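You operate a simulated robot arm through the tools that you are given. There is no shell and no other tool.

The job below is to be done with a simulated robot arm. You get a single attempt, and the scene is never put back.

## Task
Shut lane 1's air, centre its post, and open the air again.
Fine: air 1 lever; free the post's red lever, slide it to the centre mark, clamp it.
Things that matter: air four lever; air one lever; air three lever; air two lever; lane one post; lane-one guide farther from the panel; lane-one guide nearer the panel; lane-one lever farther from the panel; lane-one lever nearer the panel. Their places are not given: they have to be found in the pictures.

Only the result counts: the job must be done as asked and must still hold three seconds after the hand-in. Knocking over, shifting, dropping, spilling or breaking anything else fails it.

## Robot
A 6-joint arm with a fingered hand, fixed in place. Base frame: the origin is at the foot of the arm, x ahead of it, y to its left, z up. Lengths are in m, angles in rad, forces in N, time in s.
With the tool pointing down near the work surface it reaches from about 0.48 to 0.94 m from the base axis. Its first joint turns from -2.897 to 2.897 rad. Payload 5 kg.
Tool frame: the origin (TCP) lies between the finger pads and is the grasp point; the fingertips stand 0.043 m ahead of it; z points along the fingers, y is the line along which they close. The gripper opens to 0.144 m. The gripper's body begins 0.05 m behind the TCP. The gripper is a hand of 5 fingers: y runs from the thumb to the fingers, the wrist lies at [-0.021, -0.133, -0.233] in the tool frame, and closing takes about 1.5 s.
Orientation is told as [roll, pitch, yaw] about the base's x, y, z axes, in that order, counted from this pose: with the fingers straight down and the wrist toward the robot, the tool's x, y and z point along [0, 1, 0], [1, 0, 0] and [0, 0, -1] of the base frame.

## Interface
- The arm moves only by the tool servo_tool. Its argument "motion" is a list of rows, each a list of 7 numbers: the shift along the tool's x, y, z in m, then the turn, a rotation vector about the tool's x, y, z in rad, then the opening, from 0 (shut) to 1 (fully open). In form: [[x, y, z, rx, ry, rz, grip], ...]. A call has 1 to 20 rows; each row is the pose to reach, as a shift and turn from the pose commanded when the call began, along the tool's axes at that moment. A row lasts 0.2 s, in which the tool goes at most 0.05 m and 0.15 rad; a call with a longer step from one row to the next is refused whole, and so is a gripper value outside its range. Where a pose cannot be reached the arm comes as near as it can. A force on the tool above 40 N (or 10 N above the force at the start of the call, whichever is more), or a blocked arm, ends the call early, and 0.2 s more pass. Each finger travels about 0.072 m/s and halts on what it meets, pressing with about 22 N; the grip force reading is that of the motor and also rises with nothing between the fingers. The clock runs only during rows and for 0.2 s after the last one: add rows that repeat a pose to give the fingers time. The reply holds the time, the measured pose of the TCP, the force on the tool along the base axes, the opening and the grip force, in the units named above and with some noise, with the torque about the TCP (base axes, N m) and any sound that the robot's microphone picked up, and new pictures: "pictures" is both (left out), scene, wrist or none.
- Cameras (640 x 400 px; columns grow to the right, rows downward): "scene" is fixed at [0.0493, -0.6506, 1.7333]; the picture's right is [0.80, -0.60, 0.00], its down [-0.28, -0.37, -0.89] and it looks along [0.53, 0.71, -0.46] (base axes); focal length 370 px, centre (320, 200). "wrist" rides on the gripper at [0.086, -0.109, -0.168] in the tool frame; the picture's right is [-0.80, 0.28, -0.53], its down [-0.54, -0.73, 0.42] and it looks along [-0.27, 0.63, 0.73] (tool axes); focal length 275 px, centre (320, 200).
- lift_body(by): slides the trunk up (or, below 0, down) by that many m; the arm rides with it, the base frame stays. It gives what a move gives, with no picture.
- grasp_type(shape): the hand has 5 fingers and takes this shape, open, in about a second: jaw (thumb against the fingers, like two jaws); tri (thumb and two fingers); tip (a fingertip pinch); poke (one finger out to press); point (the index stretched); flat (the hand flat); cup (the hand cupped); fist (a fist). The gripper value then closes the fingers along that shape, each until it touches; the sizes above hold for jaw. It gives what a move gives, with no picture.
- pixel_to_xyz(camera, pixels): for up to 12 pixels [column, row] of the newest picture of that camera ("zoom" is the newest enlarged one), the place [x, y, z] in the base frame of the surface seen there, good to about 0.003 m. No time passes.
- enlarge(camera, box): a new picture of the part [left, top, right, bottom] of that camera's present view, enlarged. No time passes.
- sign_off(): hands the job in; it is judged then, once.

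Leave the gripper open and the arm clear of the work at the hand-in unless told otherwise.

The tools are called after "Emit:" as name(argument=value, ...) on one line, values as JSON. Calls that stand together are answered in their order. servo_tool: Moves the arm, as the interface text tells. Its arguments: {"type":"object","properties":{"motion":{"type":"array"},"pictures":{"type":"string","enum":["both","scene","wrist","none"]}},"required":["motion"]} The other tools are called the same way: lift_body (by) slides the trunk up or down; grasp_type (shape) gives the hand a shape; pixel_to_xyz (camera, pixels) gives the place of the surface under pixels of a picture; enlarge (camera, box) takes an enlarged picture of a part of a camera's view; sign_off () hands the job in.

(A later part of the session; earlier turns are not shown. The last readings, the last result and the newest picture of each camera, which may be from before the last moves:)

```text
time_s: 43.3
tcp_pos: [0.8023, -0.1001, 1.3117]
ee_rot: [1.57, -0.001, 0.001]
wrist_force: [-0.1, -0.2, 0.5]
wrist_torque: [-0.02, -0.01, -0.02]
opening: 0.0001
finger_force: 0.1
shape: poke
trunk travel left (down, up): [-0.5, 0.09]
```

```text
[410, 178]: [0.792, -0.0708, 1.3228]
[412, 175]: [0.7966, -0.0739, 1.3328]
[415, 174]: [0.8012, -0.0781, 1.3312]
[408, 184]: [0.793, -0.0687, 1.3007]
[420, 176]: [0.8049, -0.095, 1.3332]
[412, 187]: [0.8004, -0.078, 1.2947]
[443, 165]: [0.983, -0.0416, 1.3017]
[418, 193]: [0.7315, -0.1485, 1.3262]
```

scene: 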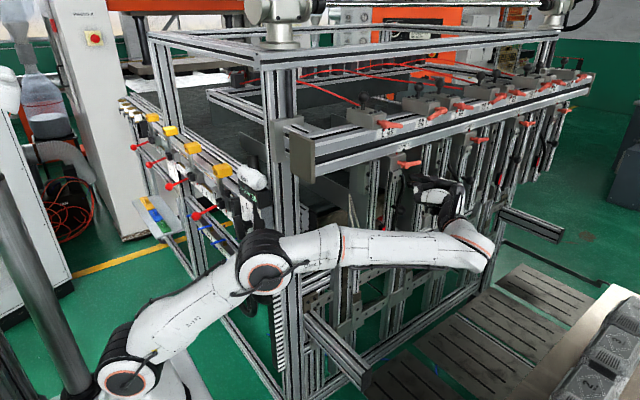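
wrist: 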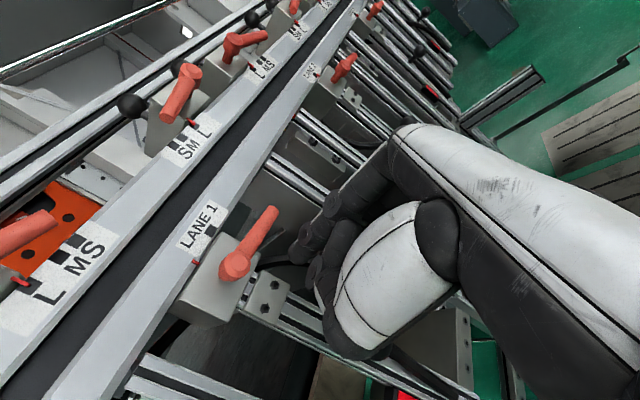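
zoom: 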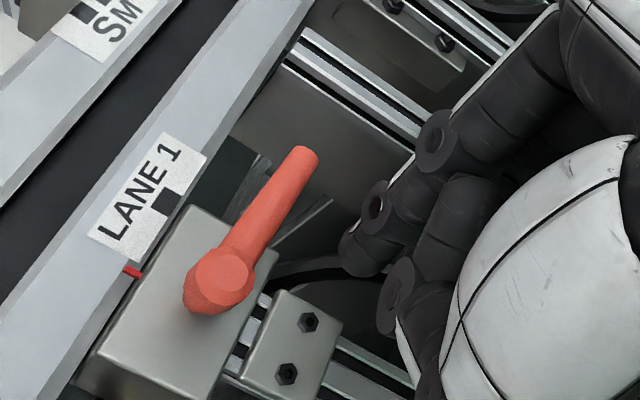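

The finger top is at z of about 1.336 and the lever's underside at about 1.353, overlapping in x and y. I'll push up gently and watch the force, since the free direction isn't known yet.

Emit:
servo_tool(motion=[[0.006, 0, 0, 0, 0, 0, 1], [0.012, 0, 0, 0, 0, 0, 1], [0.018, 0, 0, 0, 0, 0, 1], [0.024, 0, 0, 0, 0, 0, 1], [0.03, 0, 0, 0, 0, 0, 1], [0.035, 0, 0, 0, 0, 0, 1]], pictures="both")

Emit:
enlarge(camera="scene", box=[380, 130, 460, 210])

Emit:
enlarge(camera="wrist", box=[180, 140, 380, 320])

```text
time_s: 44.7
tcp_pos: [0.8049, -0.0986, 1.3392]
ee_rot: [1.562, 0.008, 0.002]
wrist_force: [-3.6, 6.3, -33.2]
wrist_torque: [-1.02, -0.09, 0.09]
opening: 0.0001
finger_force: 0.0
shape: poke
trunk travel left (down, up): [-0.5, 0.09]
```

scene: 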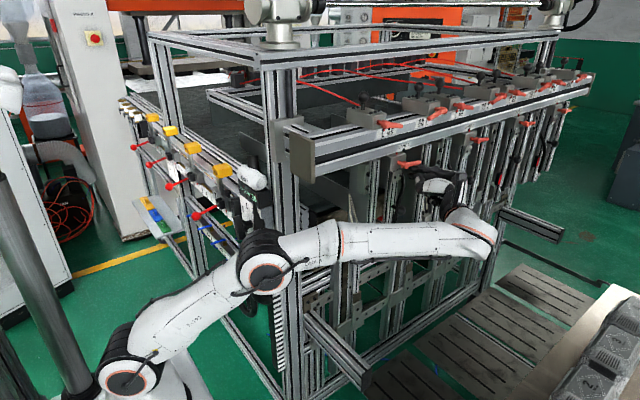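
wrist: 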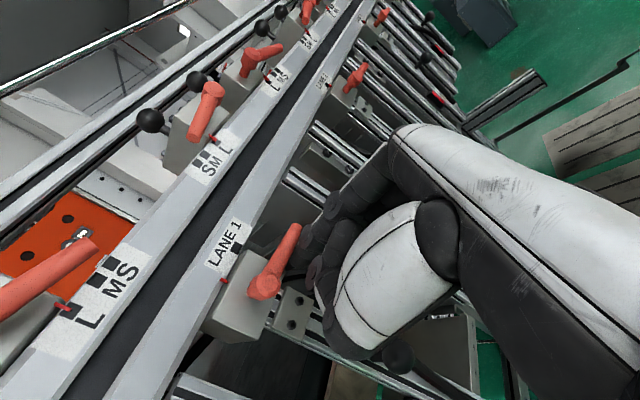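

```text
5.00 times, centred on (420, 170) of scene
```

zoom: 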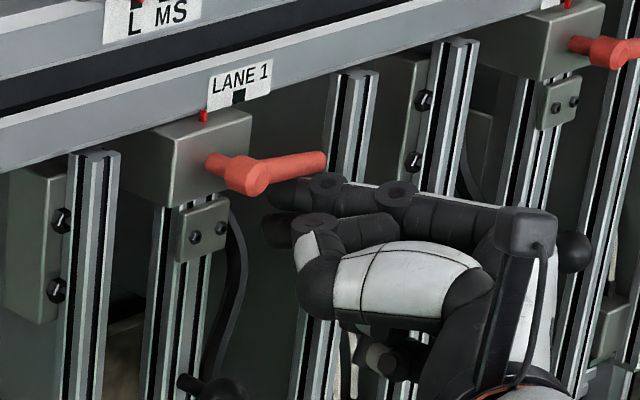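

```text
2.22 times, centred on (280, 230) of wrist
```

zoom: 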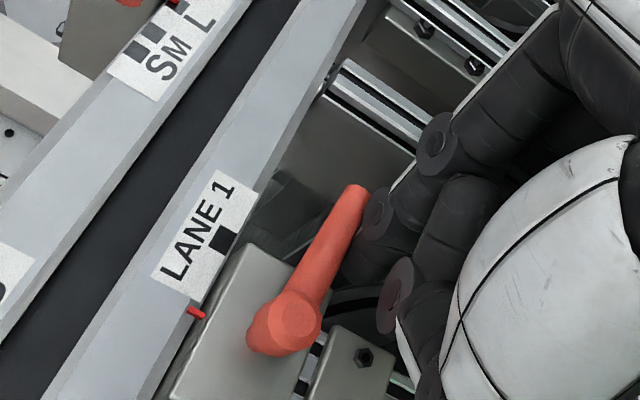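

At 33 N upward the lever didn't move, so it is probably against its tightening stop. I'll lower, withdraw, pass in front and place the fingertips above the lever to try downward.

Emit:
servo_tool(motion=[[-0.015, 0, 0, 0, 0, 0, 1], [-0.03, 0, 0, 0, 0, 0, 1], [-0.03, 0, -0.03, 0, 0, 0, 1], [-0.03, 0, -0.06, 0, 0, 0, 1], [0.0, 0, -0.06, 0, 0, 0, 1], [0.03, 0, -0.06, 0, 0, 0, 1], [0.052, 0, -0.06, 0, 0, 0, 1], [0.052, 0, -0.06, 0, 0, 0, 1]], pictures="both")

Emit:
enlarge(camera="scene", box=[380, 120, 460, 200])

Emit:
enlarge(camera="wrist", box=[180, 140, 380, 320])

```text
time_s: 46.5
tcp_pos: [0.7932, -0.1534, 1.3936]
ee_rot: [1.569, -0.001, 0.001]
wrist_force: [-0.9, -0.4, 0.2]
wrist_torque: [-0.03, 0.0, -0.05]
opening: 0.0001
finger_force: 0.1
shape: poke
out of reach, approached as far as the arm can: row 6, 7, 8
trunk travel left (down, up): [-0.5, 0.09]
```

scene: 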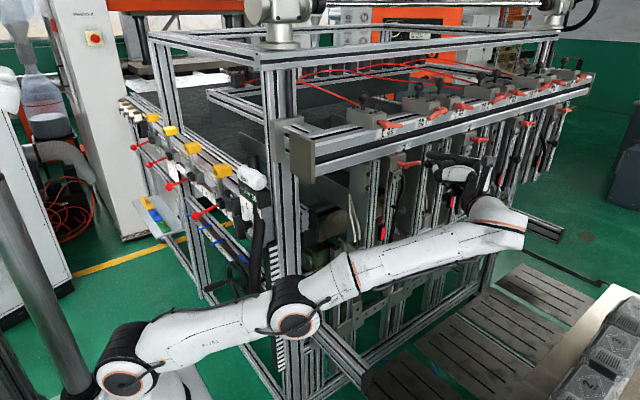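
wrist: 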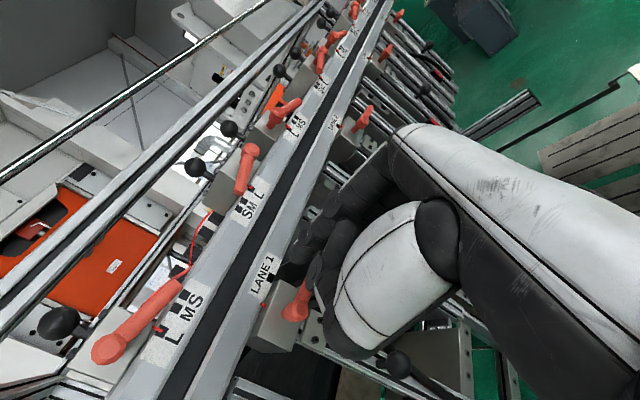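

```text
5.00 times, centred on (420, 160) of scene
```

zoom: 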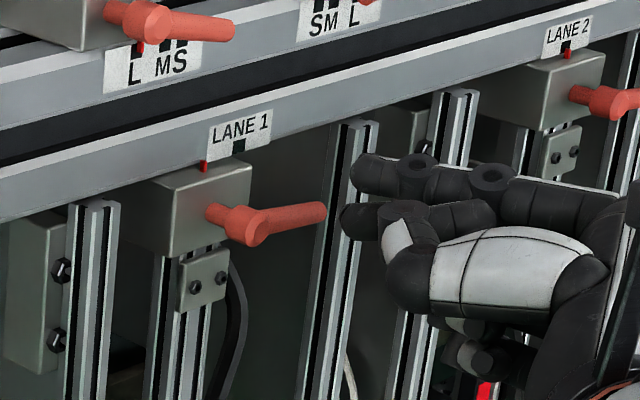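

```text
2.22 times, centred on (280, 230) of wrist
```

zoom: 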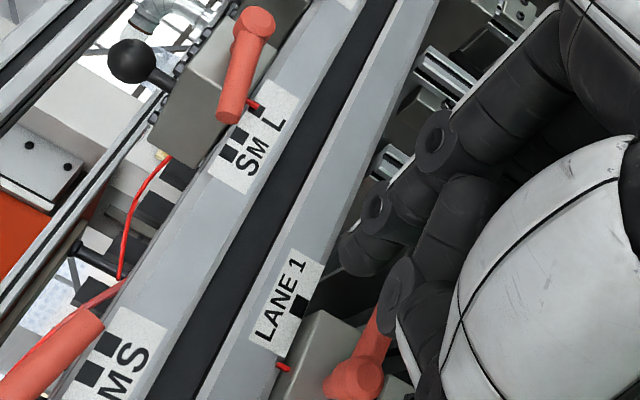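

The arm is near its limit here. I'll raise the trunk by 0.08 for more reach, then bring the hand back down and in, above the lever.

Emit:
lift_body(by=0.08)

Emit:
servo_tool(motion=[[-0.03, 0, 0, 0, 0, 0, 1], [-0.06, 0, 0, 0, 0, 0, 1], [-0.08, 0, 0, 0, 0, 0, 1], [-0.08, 0, 0, 0, 0, 0, 1]], pictures="both")

Emit:
enlarge(camera="scene", box=[380, 120, 460, 200])

```text
time_s: 47.7
tcp_pos: [0.7915, -0.1543, 1.4735]
ee_rot: [1.569, -0.001, 0.002]
wrist_force: [0.6, 0.3, -0.6]
wrist_torque: [-0.02, 0.03, 0.02]
opening: 0.0
finger_force: 0.0
shape: poke
trunk travel left (down, up): [-0.58, 0.01]
```

```text
time_s: 48.7
tcp_pos: [0.8107, -0.1659, 1.4003]
ee_rot: [1.567, -0.002, 0.006]
wrist_force: [0.5, -0.4, -0.1]
wrist_torque: [-0.04, -0.01, 0.01]
opening: 0.0
finger_force: 0.1
shape: poke
out of reach, approached as far as the arm can: row 1, 2, 3, 4
trunk travel left (down, up): [-0.58, 0.01]
```

scene: 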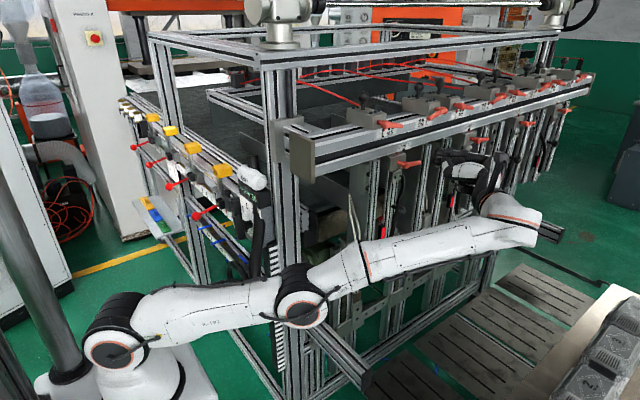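
wrist: 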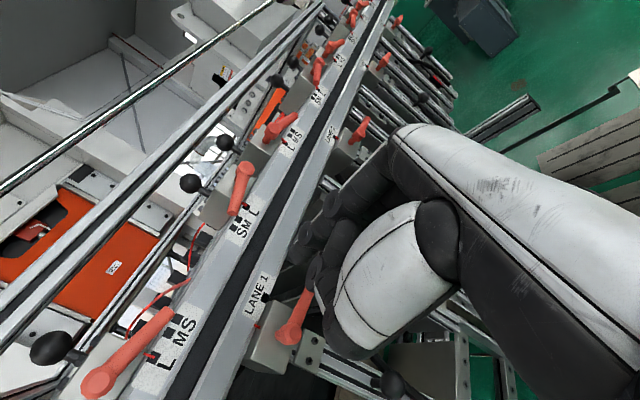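

```text
5.00 times, centred on (420, 160) of scene
```

zoom: 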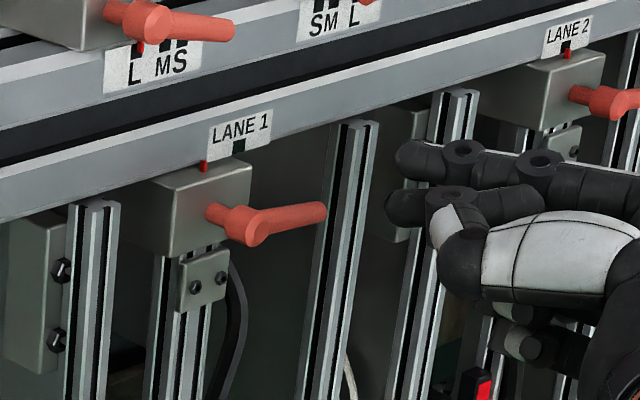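

At (0.811, -0.166, 1.400) the fingertips are above lever height. I'll move in to y of about -0.102 above the lever, then read the measured pose.

Emit:
servo_tool(motion=[[0, -0.003, 0.02, 0, 0, 0, 1], [0, -0.006, 0.04, 0, 0, 0, 1], [-0.002, -0.008, 0.06, 0, 0, 0, 1], [-0.002, -0.008, 0.06, 0, 0, 0, 1]], pictures="both")

Emit:
enlarge(camera="scene", box=[380, 120, 460, 200])

Emit:
enlarge(camera="wrist", box=[180, 140, 380, 320])

```text
time_s: 49.7
tcp_pos: [0.8339, -0.125, 1.4098]
ee_rot: [1.567, -0.003, 0.002]
wrist_force: [-0.4, -0.5, 0.5]
wrist_torque: [-0.04, -0.01, -0.05]
opening: 0.0001
finger_force: 0.1
shape: poke
out of reach, approached as far as the arm can: row 1, 2, 3, 4
trunk travel left (down, up): [-0.58, 0.01]
```

scene: 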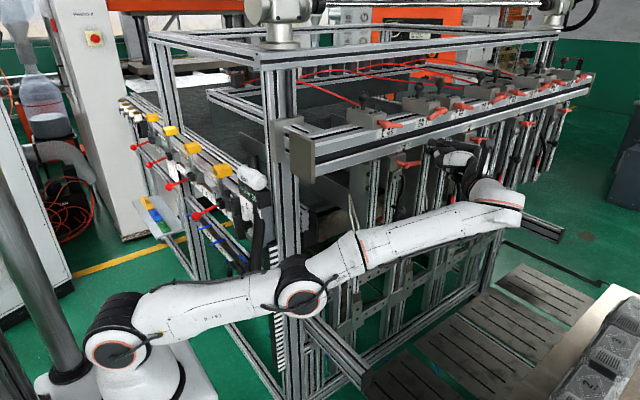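
wrist: 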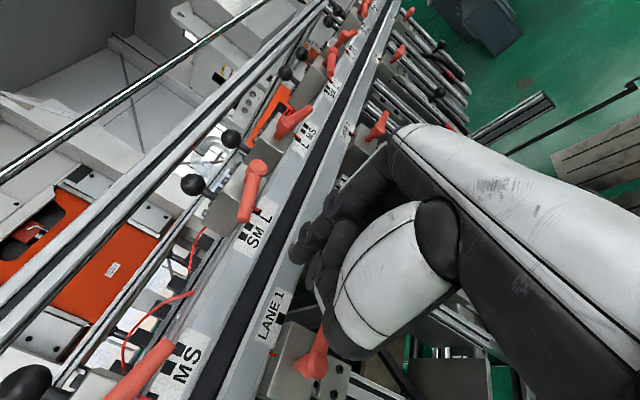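

```text
5.00 times, centred on (420, 160) of scene
```

zoom: 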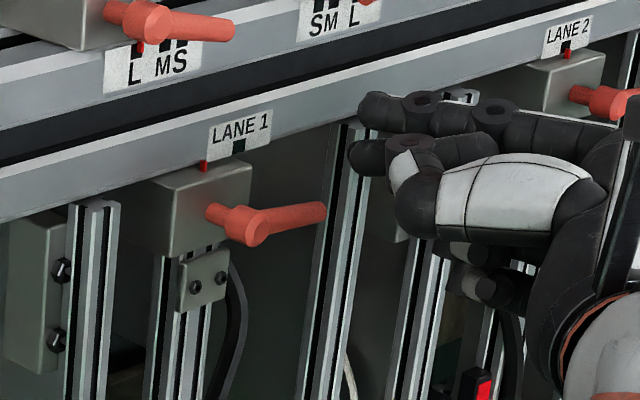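

```text
2.22 times, centred on (280, 230) of wrist
```

zoom: 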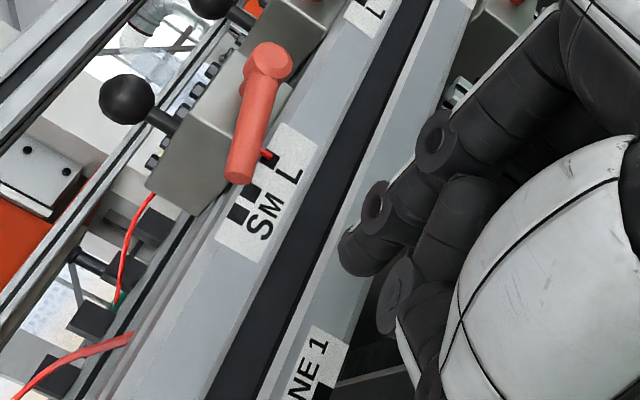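

The commanded point drifted outward, since the arm reported out of reach and sits at (0.834, -0.125, 1.410). I'll step back in -x until the pose is reachable, then read it.

Emit:
servo_tool(motion=[[0, -0.015, 0, 0, 0, 0, 1], [0, -0.03, 0, 0, 0, 0, 1], [0, -0.03, 0, 0, 0, 0, 1]], pictures="none")

```text
time_s: 50.5
tcp_pos: [0.8248, -0.1329, 1.4188]
ee_rot: [1.569, -0.002, 0.003]
wrist_force: [-0.4, 0.7, -0.4]
wrist_torque: [-0.03, -0.04, 0.01]
opening: 0.0
finger_force: 0.0
shape: poke
out of reach, approached as far as the arm can: row 1, 2, 3
trunk travel left (down, up): [-0.58, 0.01]
```

It is still on the reach limit: the wrist is about 0.81 m from the shoulder. I'll step inward along the arm direction (mainly -x, a bit +y, a bit down) until the command is reachable again.

Emit:
servo_tool(motion=[[-0.004, -0.013, 0.0065, 0, 0, 0, 1], [-0.0075, -0.026, 0.013, 0, 0, 0, 1], [-0.0075, -0.026, 0.013, 0, 0, 0, 1]], pictures="none")

```text
time_s: 51.3
tcp_pos: [0.8247, -0.134, 1.4162]
ee_rot: [1.566, -0.004, 0.004]
wrist_force: [0.2, 0.0, 0.0]
wrist_torque: [-0.02, -0.01, -0.01]
opening: 0.0002
finger_force: 0.1
shape: poke
out of reach, approached as far as the arm can: row 1, 2, 3
trunk travel left (down, up): [-0.58, 0.01]
```

It is still at the limit, with the measured pose unchanged. I'll keep stepping inward in small rows so the arm doesn't jump.

Emit:
servo_tool(motion=[[-0.004, -0.013, 0.0065, 0, 0, 0, 1], [-0.0075, -0.026, 0.013, 0, 0, 0, 1], [-0.011, -0.039, 0.0195, 0, 0, 0, 1], [-0.011, -0.039, 0.0195, 0, 0, 0, 1]], pictures="none")

```text
time_s: 52.3
tcp_pos: [0.8246, -0.1347, 1.4167]
ee_rot: [1.568, -0.002, 0.002]
wrist_force: [0.0, -0.2, 0.0]
wrist_torque: [-0.02, 0.03, 0.0]
opening: 0.0
finger_force: 0.0
shape: poke
out of reach, approached as far as the arm can: row 1, 2, 3, 4
trunk travel left (down, up): [-0.58, 0.01]
```

The pattern fits an elbow stuck straight on its wrong side, since only sideways motion responds and the arm ignores inward commands. To be safe, I'll first bring the commanded point back out to where the hand really is, so it can't jump.

Emit:
servo_tool(motion=[[0.011, 0.035, -0.018, 0, 0, 0, 1], [0.022, 0.07, -0.036, 0, 0, 0, 1], [0.033, 0.105, -0.055, 0, 0, 0, 1], [0.043, 0.138, -0.0735, 0, 0, 0, 1], [0.043, 0.138, -0.0735, 0, 0, 0, 1]], pictures="scene")

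```text
time_s: 53.5
tcp_pos: [0.8304, -0.1334, 1.417]
ee_rot: [1.569, -0.003, 0.003]
wrist_force: [0.7, -0.1, -0.3]
wrist_torque: [0.02, -0.03, 0.01]
opening: 0.0001
finger_force: 0.1
shape: poke
out of reach, approached as far as the arm can: row 1, 2, 3, 4, 5
trunk travel left (down, up): [-0.58, 0.01]
```

scene: 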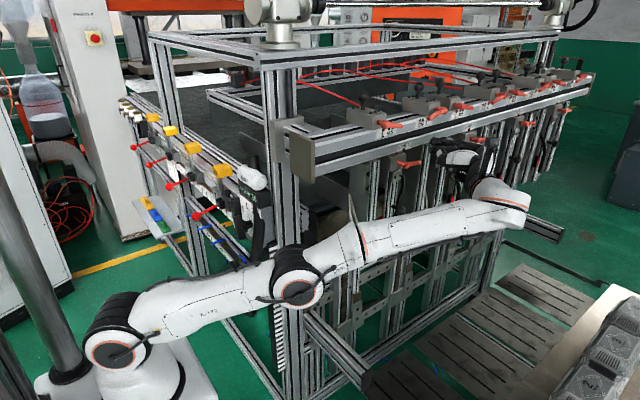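

The hand moved slightly outward, which confirms the elbow had folded past straight. I'll swing away from the beam (-y) and then down with the arm held straight, which should bend the elbow back to its proper side.

Emit:
servo_tool(motion=[[0, -0.018, -0.035, 0, 0, 0, 1], [0, -0.037, -0.071, 0, 0, 0, 1], [-0.03, -0.03, -0.075, 0, 0, 0, 1], [-0.06, -0.023, -0.079, 0, 0, 0, 1], [-0.09, -0.016, -0.082, 0, 0, 0, 1], [-0.116, -0.009, -0.086, 0, 0, 0, 1], [-0.116, -0.009, -0.086, 0, 0, 0, 1]], pictures="none")

```text
time_s: 55.1
tcp_pos: [0.8101, -0.2091, 1.2994]
ee_rot: [1.571, -0.002, 0.002]
wrist_force: [-0.3, 0.8, 0.2]
wrist_torque: [0.01, 0.01, 0.02]
opening: 0.0001
finger_force: 0.1
shape: poke
out of reach, approached as far as the arm can: row 1, 2, 3, 4, 5, 6, 7
trunk travel left (down, up): [-0.58, 0.01]
```

Still near full reach, at (0.810, -0.209, 1.299). Now I'll go inward and a little further down, well clear of the beam.

Emit:
servo_tool(motion=[[-0.02, -0.02, 0.01, 0, 0, 0, 1], [-0.04, -0.04, 0.02, 0, 0, 0, 1], [-0.05, -0.066, 0.035, 0, 0, 0, 1], [-0.05, -0.066, 0.035, 0, 0, 0, 1]], pictures="none")

```text
time_s: 56.1
tcp_pos: [0.8076, -0.2153, 1.2633]
ee_rot: [1.57, -0.002, 0.003]
wrist_force: [-1.0, 0.3, -0.6]
wrist_torque: [-0.02, -0.01, 0.0]
opening: 0.0
finger_force: 0.0
shape: poke
out of reach, approached as far as the arm can: row 1, 2, 3, 4
trunk travel left (down, up): [-0.58, 0.01]
```

The elbow is still held on the wrong side. I'll command well outward so it straightens fully, and hold there for several rows. The hand is in free air at (0.81, -0.215, 1.263).

Emit:
servo_tool(motion=[[0.003, 0.033, -0.022, 0, 0, 0, 1], [0.006, 0.066, -0.044, 0, 0, 0, 1], [0.009, 0.1, -0.066, 0, 0, 0, 1], [0.012, 0.133, -0.088, 0, 0, 0, 1], [0.016, 0.166, -0.11, 0, 0, 0, 1], [0.016, 0.166, -0.11, 0, 0, 0, 1], [0.016, 0.166, -0.11, 0, 0, 0, 1], [0.016, 0.166, -0.11, 0, 0, 0, 1], [0.016, 0.166, -0.11, 0, 0, 0, 1], [0.016, 0.166, -0.11, 0, 0, 0, 1]], pictures="scene")

```text
time_s: 58.3
tcp_pos: [0.8152, -0.2121, 1.2621]
ee_rot: [1.569, -0.001, 0.004]
wrist_force: [0.5, 0.1, -0.6]
wrist_torque: [0.02, -0.01, 0.02]
opening: 0.0
finger_force: 0.2
shape: poke
out of reach, approached as far as the arm can: row 1, 2, 3, 4, 5, 6, 7, 8, 9, 10
trunk travel left (down, up): [-0.58, 0.01]
```

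scene: 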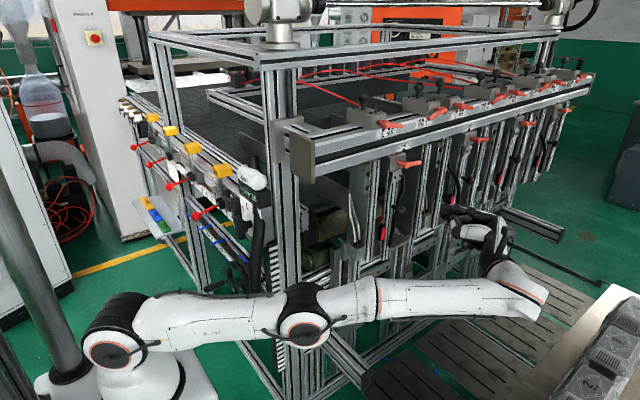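

The arm is now straight. Before the downward swing I'll check what lies below the hand: the profile at (535,222) and the one at (345,350).

Emit:
pixel_to_xyz(camera="scene", pixels=[[510, 212], [535, 224], [558, 238], [345, 350], [365, 378], [310, 325], [540, 345], [610, 330], [500, 215], [455, 265]])

```text
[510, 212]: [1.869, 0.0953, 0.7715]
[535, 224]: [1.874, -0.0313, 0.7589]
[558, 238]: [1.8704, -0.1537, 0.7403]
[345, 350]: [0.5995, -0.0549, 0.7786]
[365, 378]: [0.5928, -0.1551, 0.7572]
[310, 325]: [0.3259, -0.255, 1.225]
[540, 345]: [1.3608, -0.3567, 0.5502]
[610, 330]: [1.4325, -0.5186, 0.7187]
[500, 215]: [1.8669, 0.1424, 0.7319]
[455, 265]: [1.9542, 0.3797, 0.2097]
```

Everything below is under z 0.78, so there's room. I'll come back to the reach limit, swing down about 0.15, then go inward.

Emit:
servo_tool(motion=[[-0.002, -0.028, 0.022, 0, 0, 0, 1], [-0.004, -0.056, 0.045, 0, 0, 0, 1], [-0.007, -0.085, 0.068, 0, 0, 0, 1], [-0.009, -0.113, 0.09, 0, 0, 0, 1], [-0.049, -0.116, 0.092, 0, 0, 0, 1], [-0.089, -0.119, 0.094, 0, 0, 0, 1], [-0.129, -0.122, 0.096, 0, 0, 0, 1], [-0.159, -0.127, 0.098, 0, 0, 0, 1], [-0.179, -0.15, 0.112, 0, 0, 0, 1], [-0.189, -0.18, 0.13, 0, 0, 0, 1], [-0.189, -0.18, 0.13, 0, 0, 0, 1]], pictures="scene")

```text
time_s: 60.7
tcp_pos: [0.7999, -0.1926, 1.013]
ee_rot: [1.569, -0.003, 0.007]
wrist_force: [-0.7, 0.6, 0.2]
wrist_torque: [-0.02, 0.0, 0.0]
opening: 0.0002
finger_force: 0.1
shape: poke
out of reach, approached as far as the arm can: row 1, 2, 3, 4, 5, 6, 7, 8, 9, 10, 11
trunk travel left (down, up): [-0.58, 0.01]
```

scene: 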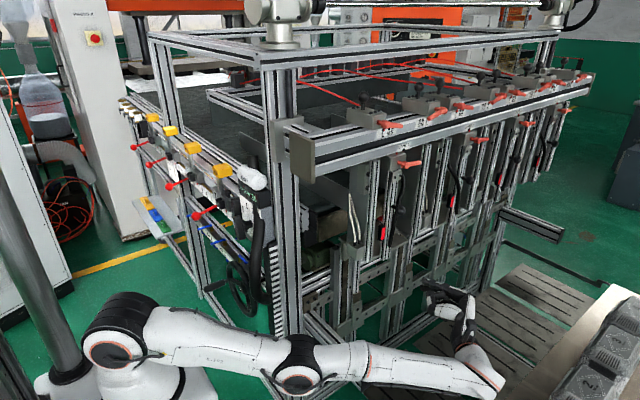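

The arm is still on the limit surface, with the hand at (0.800, -0.193, 1.013) in free air. I'll hold for several rows to see whether the arm keeps converging on its own.

Emit:
servo_tool(motion=[[0, 0, 0, 0, 0, 0, 1], [0, 0, 0, 0, 0, 0, 1], [0, 0, 0, 0, 0, 0, 1], [0, 0, 0, 0, 0, 0, 1], [0, 0, 0, 0, 0, 0, 1], [0, 0, 0, 0, 0, 0, 1], [0, 0, 0, 0, 0, 0, 1], [0, 0, 0, 0, 0, 0, 1]], pictures="none")

```text
time_s: 62.5
tcp_pos: [0.8008, -0.1933, 1.0131]
ee_rot: [1.569, -0.001, 0.008]
wrist_force: [-0.3, -0.4, 0.4]
wrist_torque: [0.03, 0.02, -0.02]
opening: 0.0
finger_force: 0.0
shape: poke
trunk travel left (down, up): [-0.58, 0.01]
```

The reply shows each call starts from the pose actually reached, so my earlier inward steps folded the elbow back. Corrected plan: command outward to straighten fully, then in a new call swing down tangentially first, and only then inward.

Emit:
servo_tool(motion=[[-0.012, 0.041, -0.026, 0, 0, 0, 1], [-0.023, 0.082, -0.052, 0, 0, 0, 1], [-0.023, 0.082, -0.052, 0, 0, 0, 1], [-0.023, 0.082, -0.052, 0, 0, 0, 1], [-0.023, 0.082, -0.052, 0, 0, 0, 1], [-0.023, 0.082, -0.052, 0, 0, 0, 1], [-0.023, 0.082, -0.052, 0, 0, 0, 1], [-0.023, 0.082, -0.052, 0, 0, 0, 1], [-0.023, 0.082, -0.052, 0, 0, 0, 1], [-0.023, 0.082, -0.052, 0, 0, 0, 1], [-0.023, 0.082, -0.052, 0, 0, 0, 1], [-0.023, 0.082, -0.052, 0, 0, 0, 1]], pictures="none")

```text
time_s: 65.1
tcp_pos: [0.8049, -0.1959, 1.0133]
ee_rot: [1.568, -0.002, 0.002]
wrist_force: [0.5, 0.1, -0.8]
wrist_torque: [0.04, -0.03, 0.02]
opening: 0.0
finger_force: 0.0
shape: poke
out of reach, approached as far as the arm can: row 1, 2, 3, 4, 5, 6, 7, 8, 9, 10, 11, 12
trunk travel left (down, up): [-0.58, 0.01]
```

The arm is straight at z 1.01. To have room for a downward swing, I'll first go up about 0.25 while keeping the command outward so the arm stays straight, and hold.

Emit:
servo_tool(motion=[[0.045, 0.015, -0.01, 0, 0, 0, 1], [0.09, 0.025, -0.016, 0, 0, 0, 1], [0.135, 0.035, -0.023, 0, 0, 0, 1], [0.18, 0.045, -0.03, 0, 0, 0, 1], [0.225, 0.055, -0.036, 0, 0, 0, 1], [0.25, 0.08, -0.052, 0, 0, 0, 1], [0.25, 0.1, -0.065, 0, 0, 0, 1], [0.25, 0.1, -0.065, 0, 0, 0, 1], [0.25, 0.1, -0.065, 0, 0, 0, 1], [0.25, 0.1, -0.065, 0, 0, 0, 1], [0.25, 0.1, -0.065, 0, 0, 0, 1], [0.25, 0.1, -0.065, 0, 0, 0, 1], [0.25, 0.1, -0.065, 0, 0, 0, 1], [0.25, 0.1, -0.065, 0, 0, 0, 1]], pictures="scene")

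```text
time_s: 68.1
tcp_pos: [0.8194, -0.2083, 1.2416]
ee_rot: [1.57, -0.003, 0.003]
wrist_force: [0.1, 0.3, 0.1]
wrist_torque: [0.0, -0.01, -0.03]
opening: 0.0
finger_force: 0.1
shape: poke
out of reach, approached as far as the arm can: row 1, 2, 3, 4, 5, 6, 7, 8, 9, 10, 11, 12, 13, 14
trunk travel left (down, up): [-0.58, 0.01]
```

scene: 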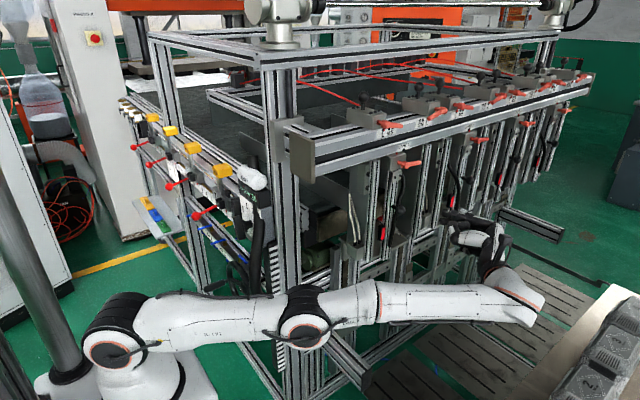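

The arm is straight again at z 1.24. Now I'll swing down along the reach surface and only at the end go inward.

Emit:
servo_tool(motion=[[-0.045, 0.0017, -0.001, 0, 0, 0, 1], [-0.09, 0.0005, 0.0, 0, 0, 0, 1], [-0.135, -0.003, 0.002, 0, 0, 0, 1], [-0.18, -0.0089, 0.0057, 0, 0, 0, 1], [-0.215, -0.0185, 0.0119, 0, 0, 0, 1], [-0.235, -0.036, 0.023, 0, 0, 0, 1], [-0.235, -0.067, 0.043, 0, 0, 0, 1], [-0.235, -0.067, 0.043, 0, 0, 0, 1], [-0.235, -0.067, 0.043, 0, 0, 0, 1]], pictures="none")

```text
time_s: 70.1
tcp_pos: [0.7528, -0.1634, 1.0038]
ee_rot: [1.568, -0.002, 0.0]
wrist_force: [0.0, -0.2, -0.2]
wrist_torque: [-0.01, -0.01, 0.03]
opening: 0.0001
finger_force: 0.1
shape: poke
trunk travel left (down, up): [-0.58, 0.01]
```

The arm is back on its proper branch: (0.753, -0.163, 1.004), reached with no limit flag. I'll keep well within reach from now on and yaw the tool by -0.25 rad, which shortens the reach. I'll back off a little and rise to z of about 1.40 in front of the beam.

Emit:
servo_tool(motion=[[0.0, -0.015, -0.015, -0.05, 0, 0, 1], [0.04, -0.03, -0.03, -0.1, 0, 0, 1], [0.085, -0.03, -0.03, -0.15, 0, 0, 1], [0.13, -0.03, -0.03, -0.2, 0, 0, 1], [0.175, -0.03, -0.03, -0.25, 0, 0, 1], [0.22, -0.03, -0.03, -0.25, 0, 0, 1], [0.265, -0.03, -0.03, -0.25, 0, 0, 1], [0.31, -0.03, -0.03, -0.25, 0, 0, 1], [0.355, -0.03, -0.03, -0.25, 0, 0, 1], [0.394, -0.03, -0.03, -0.25, 0, 0, 1], [0.394, -0.03, -0.03, -0.25, 0, 0, 1]], pictures="both")

```text
time_s: 72.5
tcp_pos: [0.7212, -0.1909, 1.4011]
ee_rot: [1.568, -0.001, -0.248]
wrist_force: [-0.3, -0.8, -0.3]
wrist_torque: [0.02, 0.01, 0.0]
opening: 0.0
finger_force: 0.0
shape: poke
trunk travel left (down, up): [-0.58, 0.01]
```

scene: 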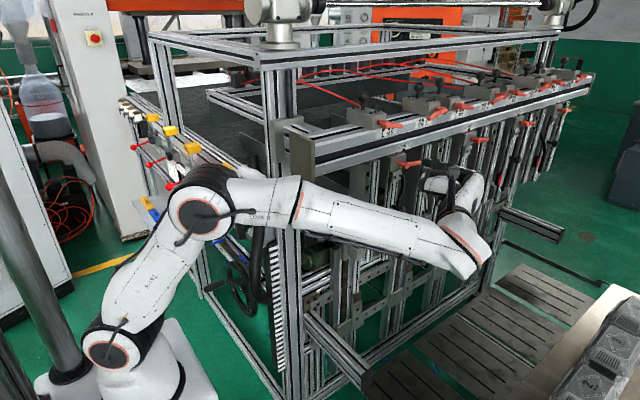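
wrist: 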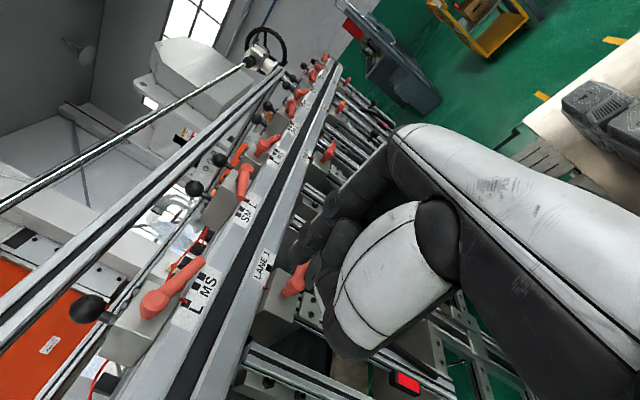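

The elbow is clearly up now, at (205,210) in the scene picture. I'll move above the lever: first in front of it, then in to a tip depth of y about -0.06, keeping the finger's underside about 1.5 cm above the lever.

Emit:
servo_tool(motion=[[0, 0.022, 0.02, 0, 0, 0, 1], [0, 0.044, 0.04, 0, 0, 0, 1], [0, 0.0645, 0.0586, 0, 0, 0, 1], [0, 0.059, 0.08, 0, 0, 0, 1], [0, 0.0528, 0.1052, 0, 0, 0, 1], [0, 0.0528, 0.1052, 0, 0, 0, 1]], pictures="both")

Emit:
enlarge(camera="scene", box=[380, 120, 460, 200])

Emit:
enlarge(camera="wrist", box=[200, 160, 400, 340])

```text
time_s: 73.9
tcp_pos: [0.8003, -0.1014, 1.4016]
ee_rot: [1.569, -0.002, -0.248]
wrist_force: [0.4, 0.2, 0.0]
wrist_torque: [0.01, 0.0, -0.01]
opening: 0.0
finger_force: 0.1
shape: poke
trunk travel left (down, up): [-0.58, 0.01]
```

scene: 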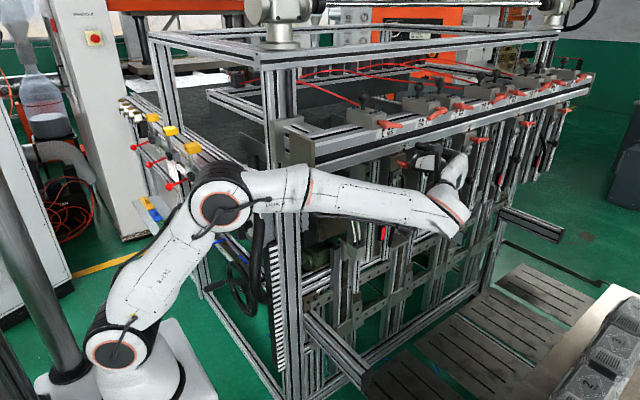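
wrist: 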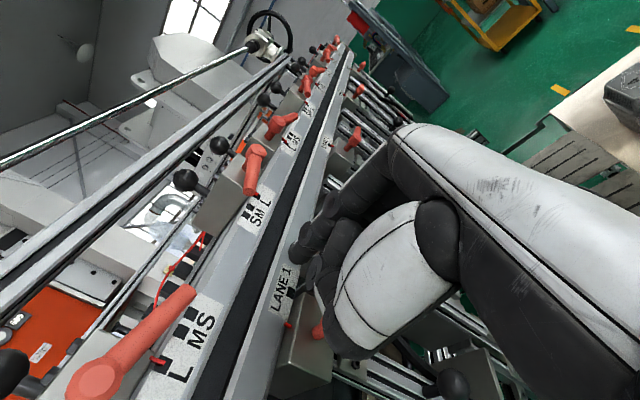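

```text
5.00 times, centred on (420, 160) of scene
```

zoom: 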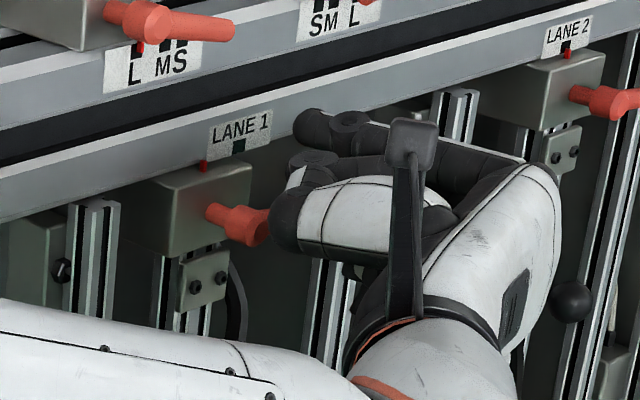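

```text
2.22 times, centred on (300, 250) of wrist
```

zoom: 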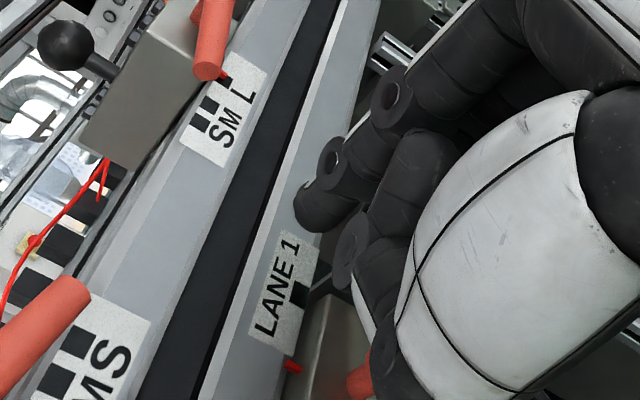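

The fingertips are above the lever, in front of the beam. I'll push down gently while watching the force.

Emit:
servo_tool(motion=[[-0.008, 0, 0, 0, 0, 0, 1], [-0.016, 0, 0, 0, 0, 0, 1], [-0.022, 0, 0, 0, 0, 0, 1], [-0.028, 0, 0, 0, 0, 0, 1], [-0.034, 0, 0, 0, 0, 0, 1], [-0.04, 0, 0, 0, 0, 0, 1]], pictures="both")

Emit:
enlarge(camera="scene", box=[380, 120, 460, 200])

Emit:
enlarge(camera="wrist", box=[200, 160, 400, 340])

```text
time_s: 75.3
tcp_pos: [0.7988, -0.1025, 1.361]
ee_rot: [1.569, -0.003, -0.247]
wrist_force: [0.8, 0.1, 0.6]
wrist_torque: [0.0, 0.0, -0.01]
opening: 0.0
finger_force: 0.1
shape: poke
trunk travel left (down, up): [-0.58, 0.01]
```

scene: 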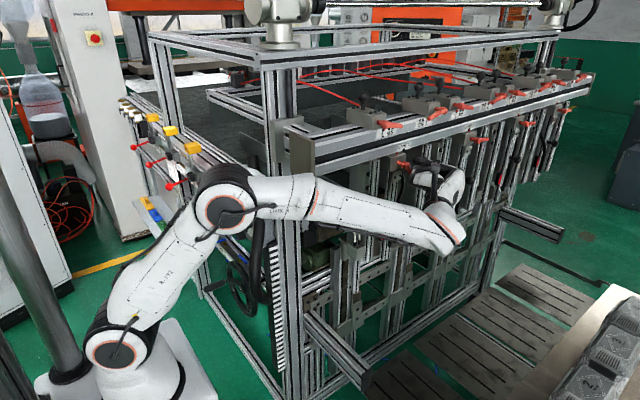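
wrist: 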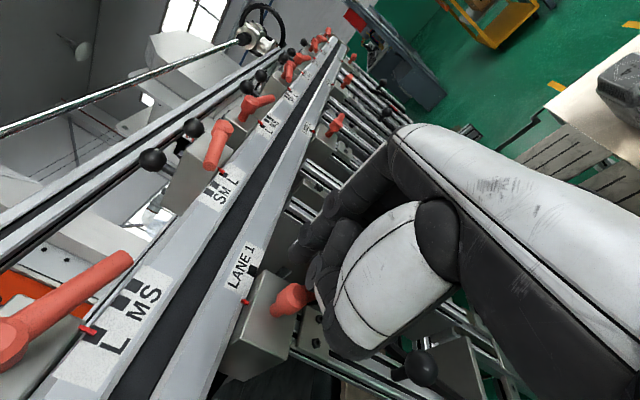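

```text
5.00 times, centred on (420, 160) of scene
```

zoom: 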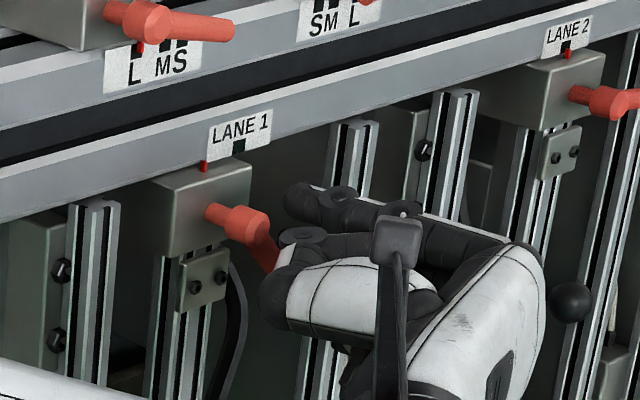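

```text
2.22 times, centred on (300, 250) of wrist
```

zoom: 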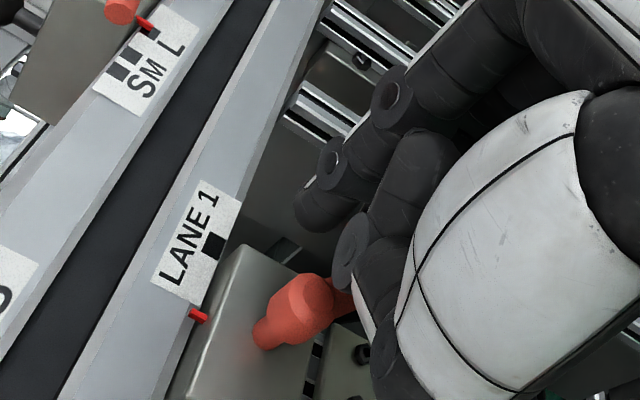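

The lever turned down easily: in the scene zoom the arm now points down-right from hub (245,220). Down is the freeing direction. I'll keep turning it along its arc toward straight down.

Emit:
servo_tool(motion=[[-0.009, -0.002, -0.0005, 0, 0, 0, 1], [-0.018, -0.004, -0.001, 0, 0, 0, 1], [-0.027, -0.0063, -0.0016, 0, 0, 0, 1], [-0.034, -0.0116, -0.003, 0, 0, 0, 1], [-0.039, -0.0175, -0.0044, 0, 0, 0, 1], [-0.042, -0.0228, -0.0058, 0, 0, 0, 1]], pictures="both")

Emit:
enlarge(camera="scene", box=[380, 120, 460, 200])

Emit:
enlarge(camera="wrist", box=[200, 160, 400, 340])

```text
time_s: 76.7
tcp_pos: [0.7759, -0.1034, 1.3182]
ee_rot: [1.569, -0.001, -0.247]
wrist_force: [0.5, 0.3, -0.5]
wrist_torque: [-0.01, 0.01, -0.01]
opening: 0.0001
finger_force: 0.1
shape: poke
trunk travel left (down, up): [-0.58, 0.01]
```

scene: 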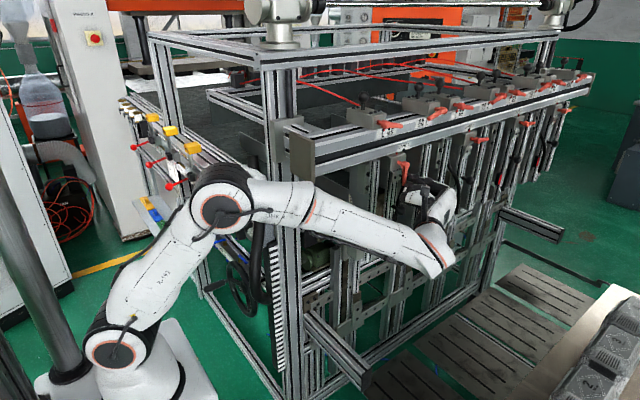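
wrist: 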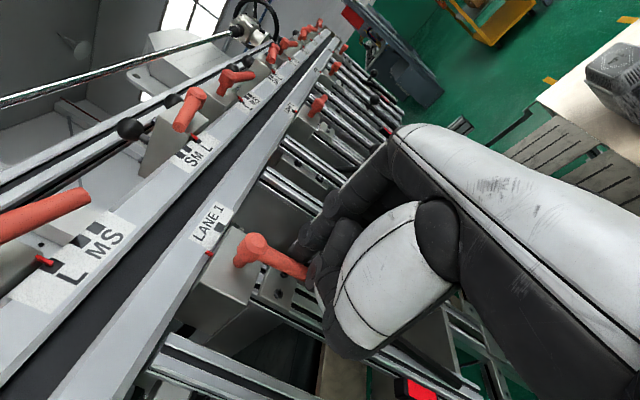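

```text
5.00 times, centred on (420, 160) of scene
```

zoom: 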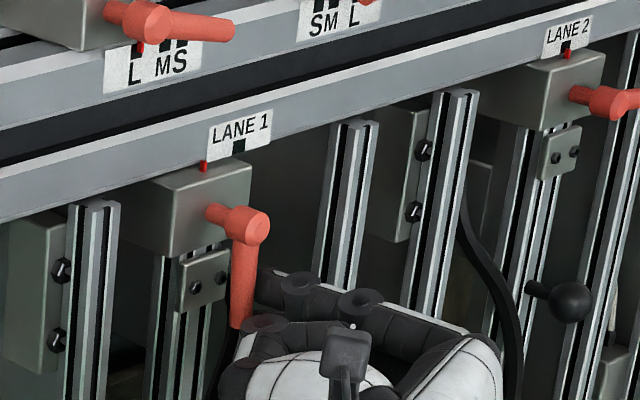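

```text
2.22 times, centred on (300, 250) of wrist
```

zoom: 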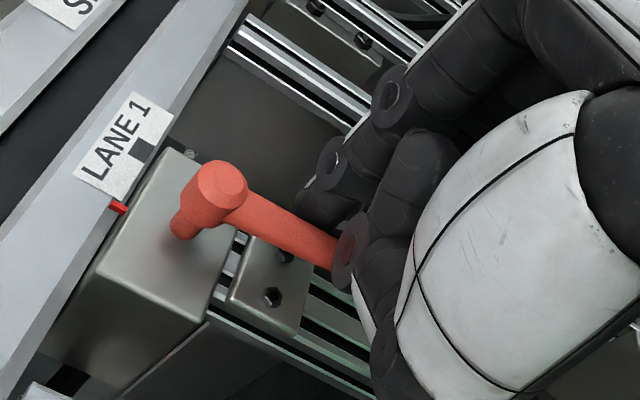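

The lever now hangs straight down, with almost no force needed. I'll nudge slightly further in -x to see whether that is its stop.

Emit:
servo_tool(motion=[[-0.001, -0.003, -0.0008, 0, 0, 0, 1], [-0.002, -0.006, -0.0015, 0, 0, 0, 1]], pictures="none")

Emit:
enlarge(camera="scene", box=[380, 130, 440, 190])

Emit:
pixel_to_xyz(camera="zoom", pixels=[[230, 180], [225, 130], [180, 150], [145, 60]])

```text
time_s: 77.3
tcp_pos: [0.7698, -0.1035, 1.3167]
ee_rot: [1.57, -0.001, -0.248]
wrist_force: [1.0, -1.7, 1.1]
wrist_torque: [0.02, -0.02, -0.05]
opening: 0.0
finger_force: 0.0
shape: poke
trunk travel left (down, up): [-0.58, 0.01]
```

```text
6.67 times, centred on (410, 160) of scene
```

zoom: 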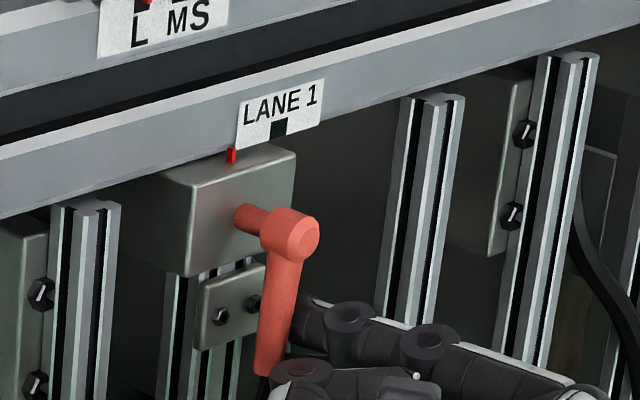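

```text
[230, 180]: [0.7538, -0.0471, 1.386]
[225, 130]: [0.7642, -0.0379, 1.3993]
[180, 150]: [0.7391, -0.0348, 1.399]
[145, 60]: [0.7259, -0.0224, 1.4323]
```

There's still no real force and the lever hangs freely, just past vertical, so the post is freed. Next I'll leave the lever, back out, and go round to the left of the hub so I can push the post toward +x.

Emit:
servo_tool(motion=[[0, 0.0097, 0.0025, 0, 0, 0, 1], [0, 0.0171, -0.0266, 0, 0, 0, 1], [0, 0.0183, -0.0521, 0, 0, 0, 1], [0.02, -0.0059, -0.0582, 0, 0, 0, 1], [0.05, -0.035, -0.0656, 0, 0, 0, 1], [0.05, -0.035, -0.0656, 0, 0, 0, 1]], pictures="both")

Emit:
enlarge(camera="scene", box=[370, 125, 440, 205])

Emit:
enlarge(camera="wrist", box=[200, 160, 400, 340])

```text
time_s: 78.7
tcp_pos: [0.7211, -0.1586, 1.3666]
ee_rot: [1.569, 0.0, -0.248]
wrist_force: [0.6, -0.1, 0.9]
wrist_torque: [-0.01, 0.0, 0.01]
opening: 0.0
finger_force: 0.1
shape: poke
trunk travel left (down, up): [-0.58, 0.01]
```

scene: 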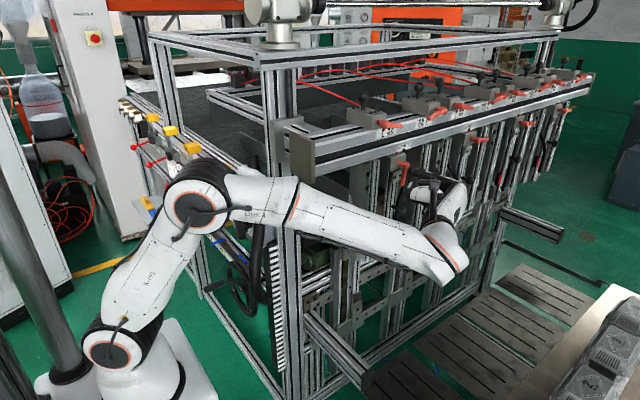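
wrist: 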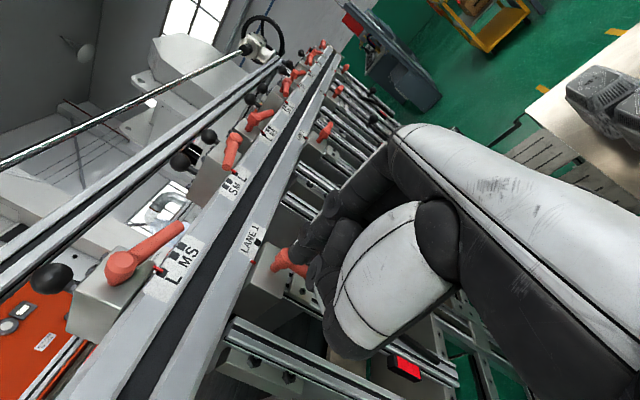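

```text
5.00 times, centred on (405, 165) of scene
```

zoom: 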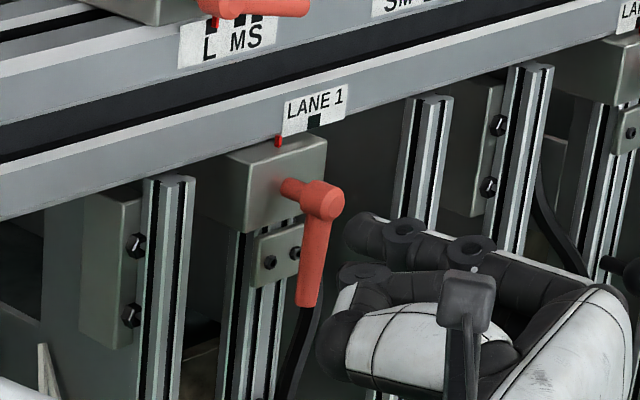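

```text
2.22 times, centred on (300, 250) of wrist
```

zoom: 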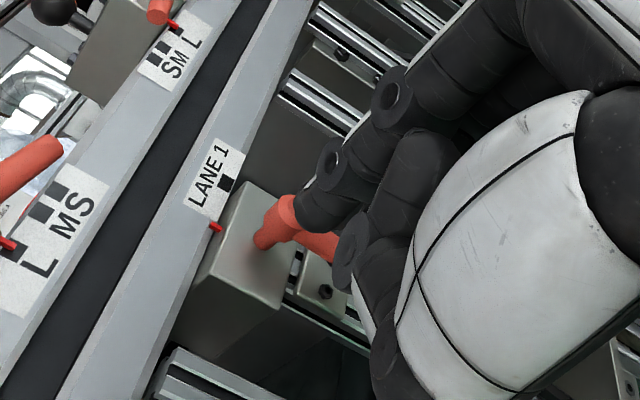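

The lever hangs and the pointer hasn't moved. I'll move straight in (+y) on the left of the hub until the tips are at about y -0.062, in front of the block.

Emit:
servo_tool(motion=[[0.001, -0.0043, 0.017, 0, 0, 0, 1], [0.001, -0.0087, 0.034, 0, 0, 0, 1], [0.001, -0.013, 0.0514, 0, 0, 0, 1], [0.001, -0.013, 0.0514, 0, 0, 0, 1]], pictures="both")

Emit:
enlarge(camera="scene", box=[370, 125, 440, 205])

Emit:
enlarge(camera="wrist", box=[200, 160, 400, 340])

```text
time_s: 79.7
tcp_pos: [0.7201, -0.1056, 1.3678]
ee_rot: [1.569, -0.002, -0.247]
wrist_force: [0.0, 0.7, 0.6]
wrist_torque: [0.01, -0.03, -0.01]
opening: 0.0001
finger_force: 0.1
shape: poke
trunk travel left (down, up): [-0.58, 0.01]
```

scene: 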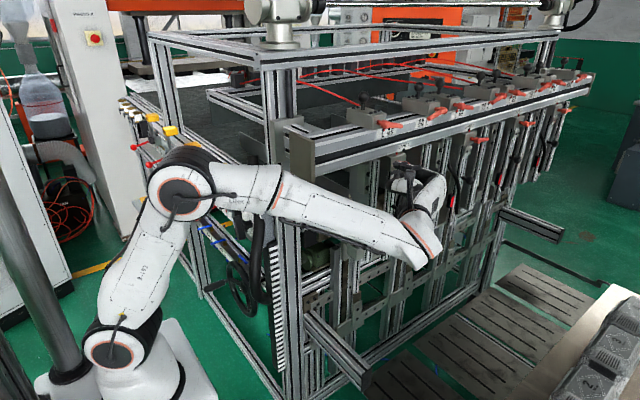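
wrist: 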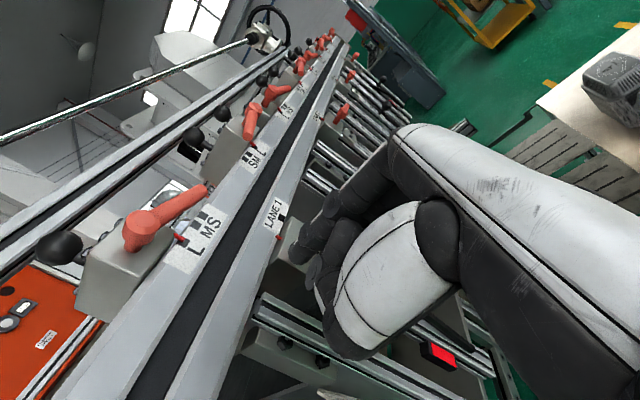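

```text
5.00 times, centred on (405, 165) of scene
```

zoom: 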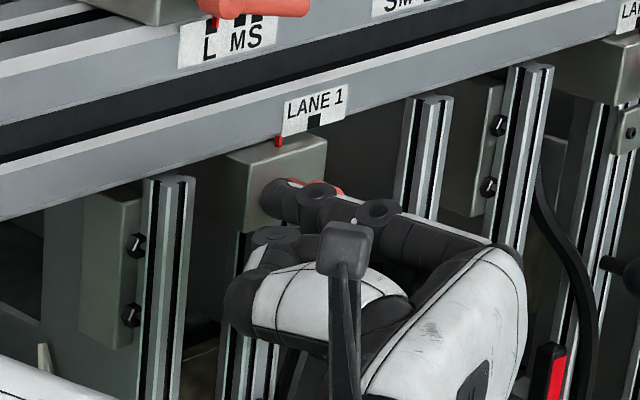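

```text
2.22 times, centred on (300, 250) of wrist
```

zoom: 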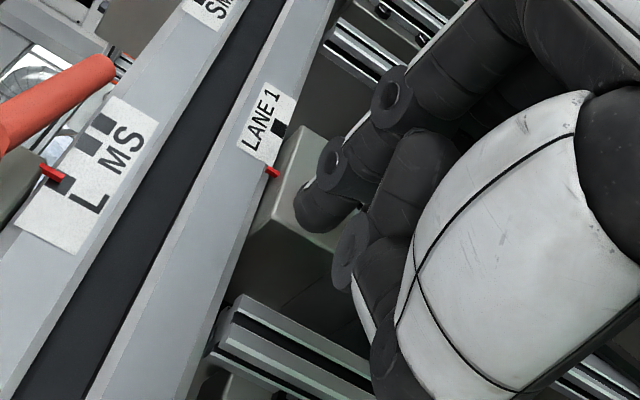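

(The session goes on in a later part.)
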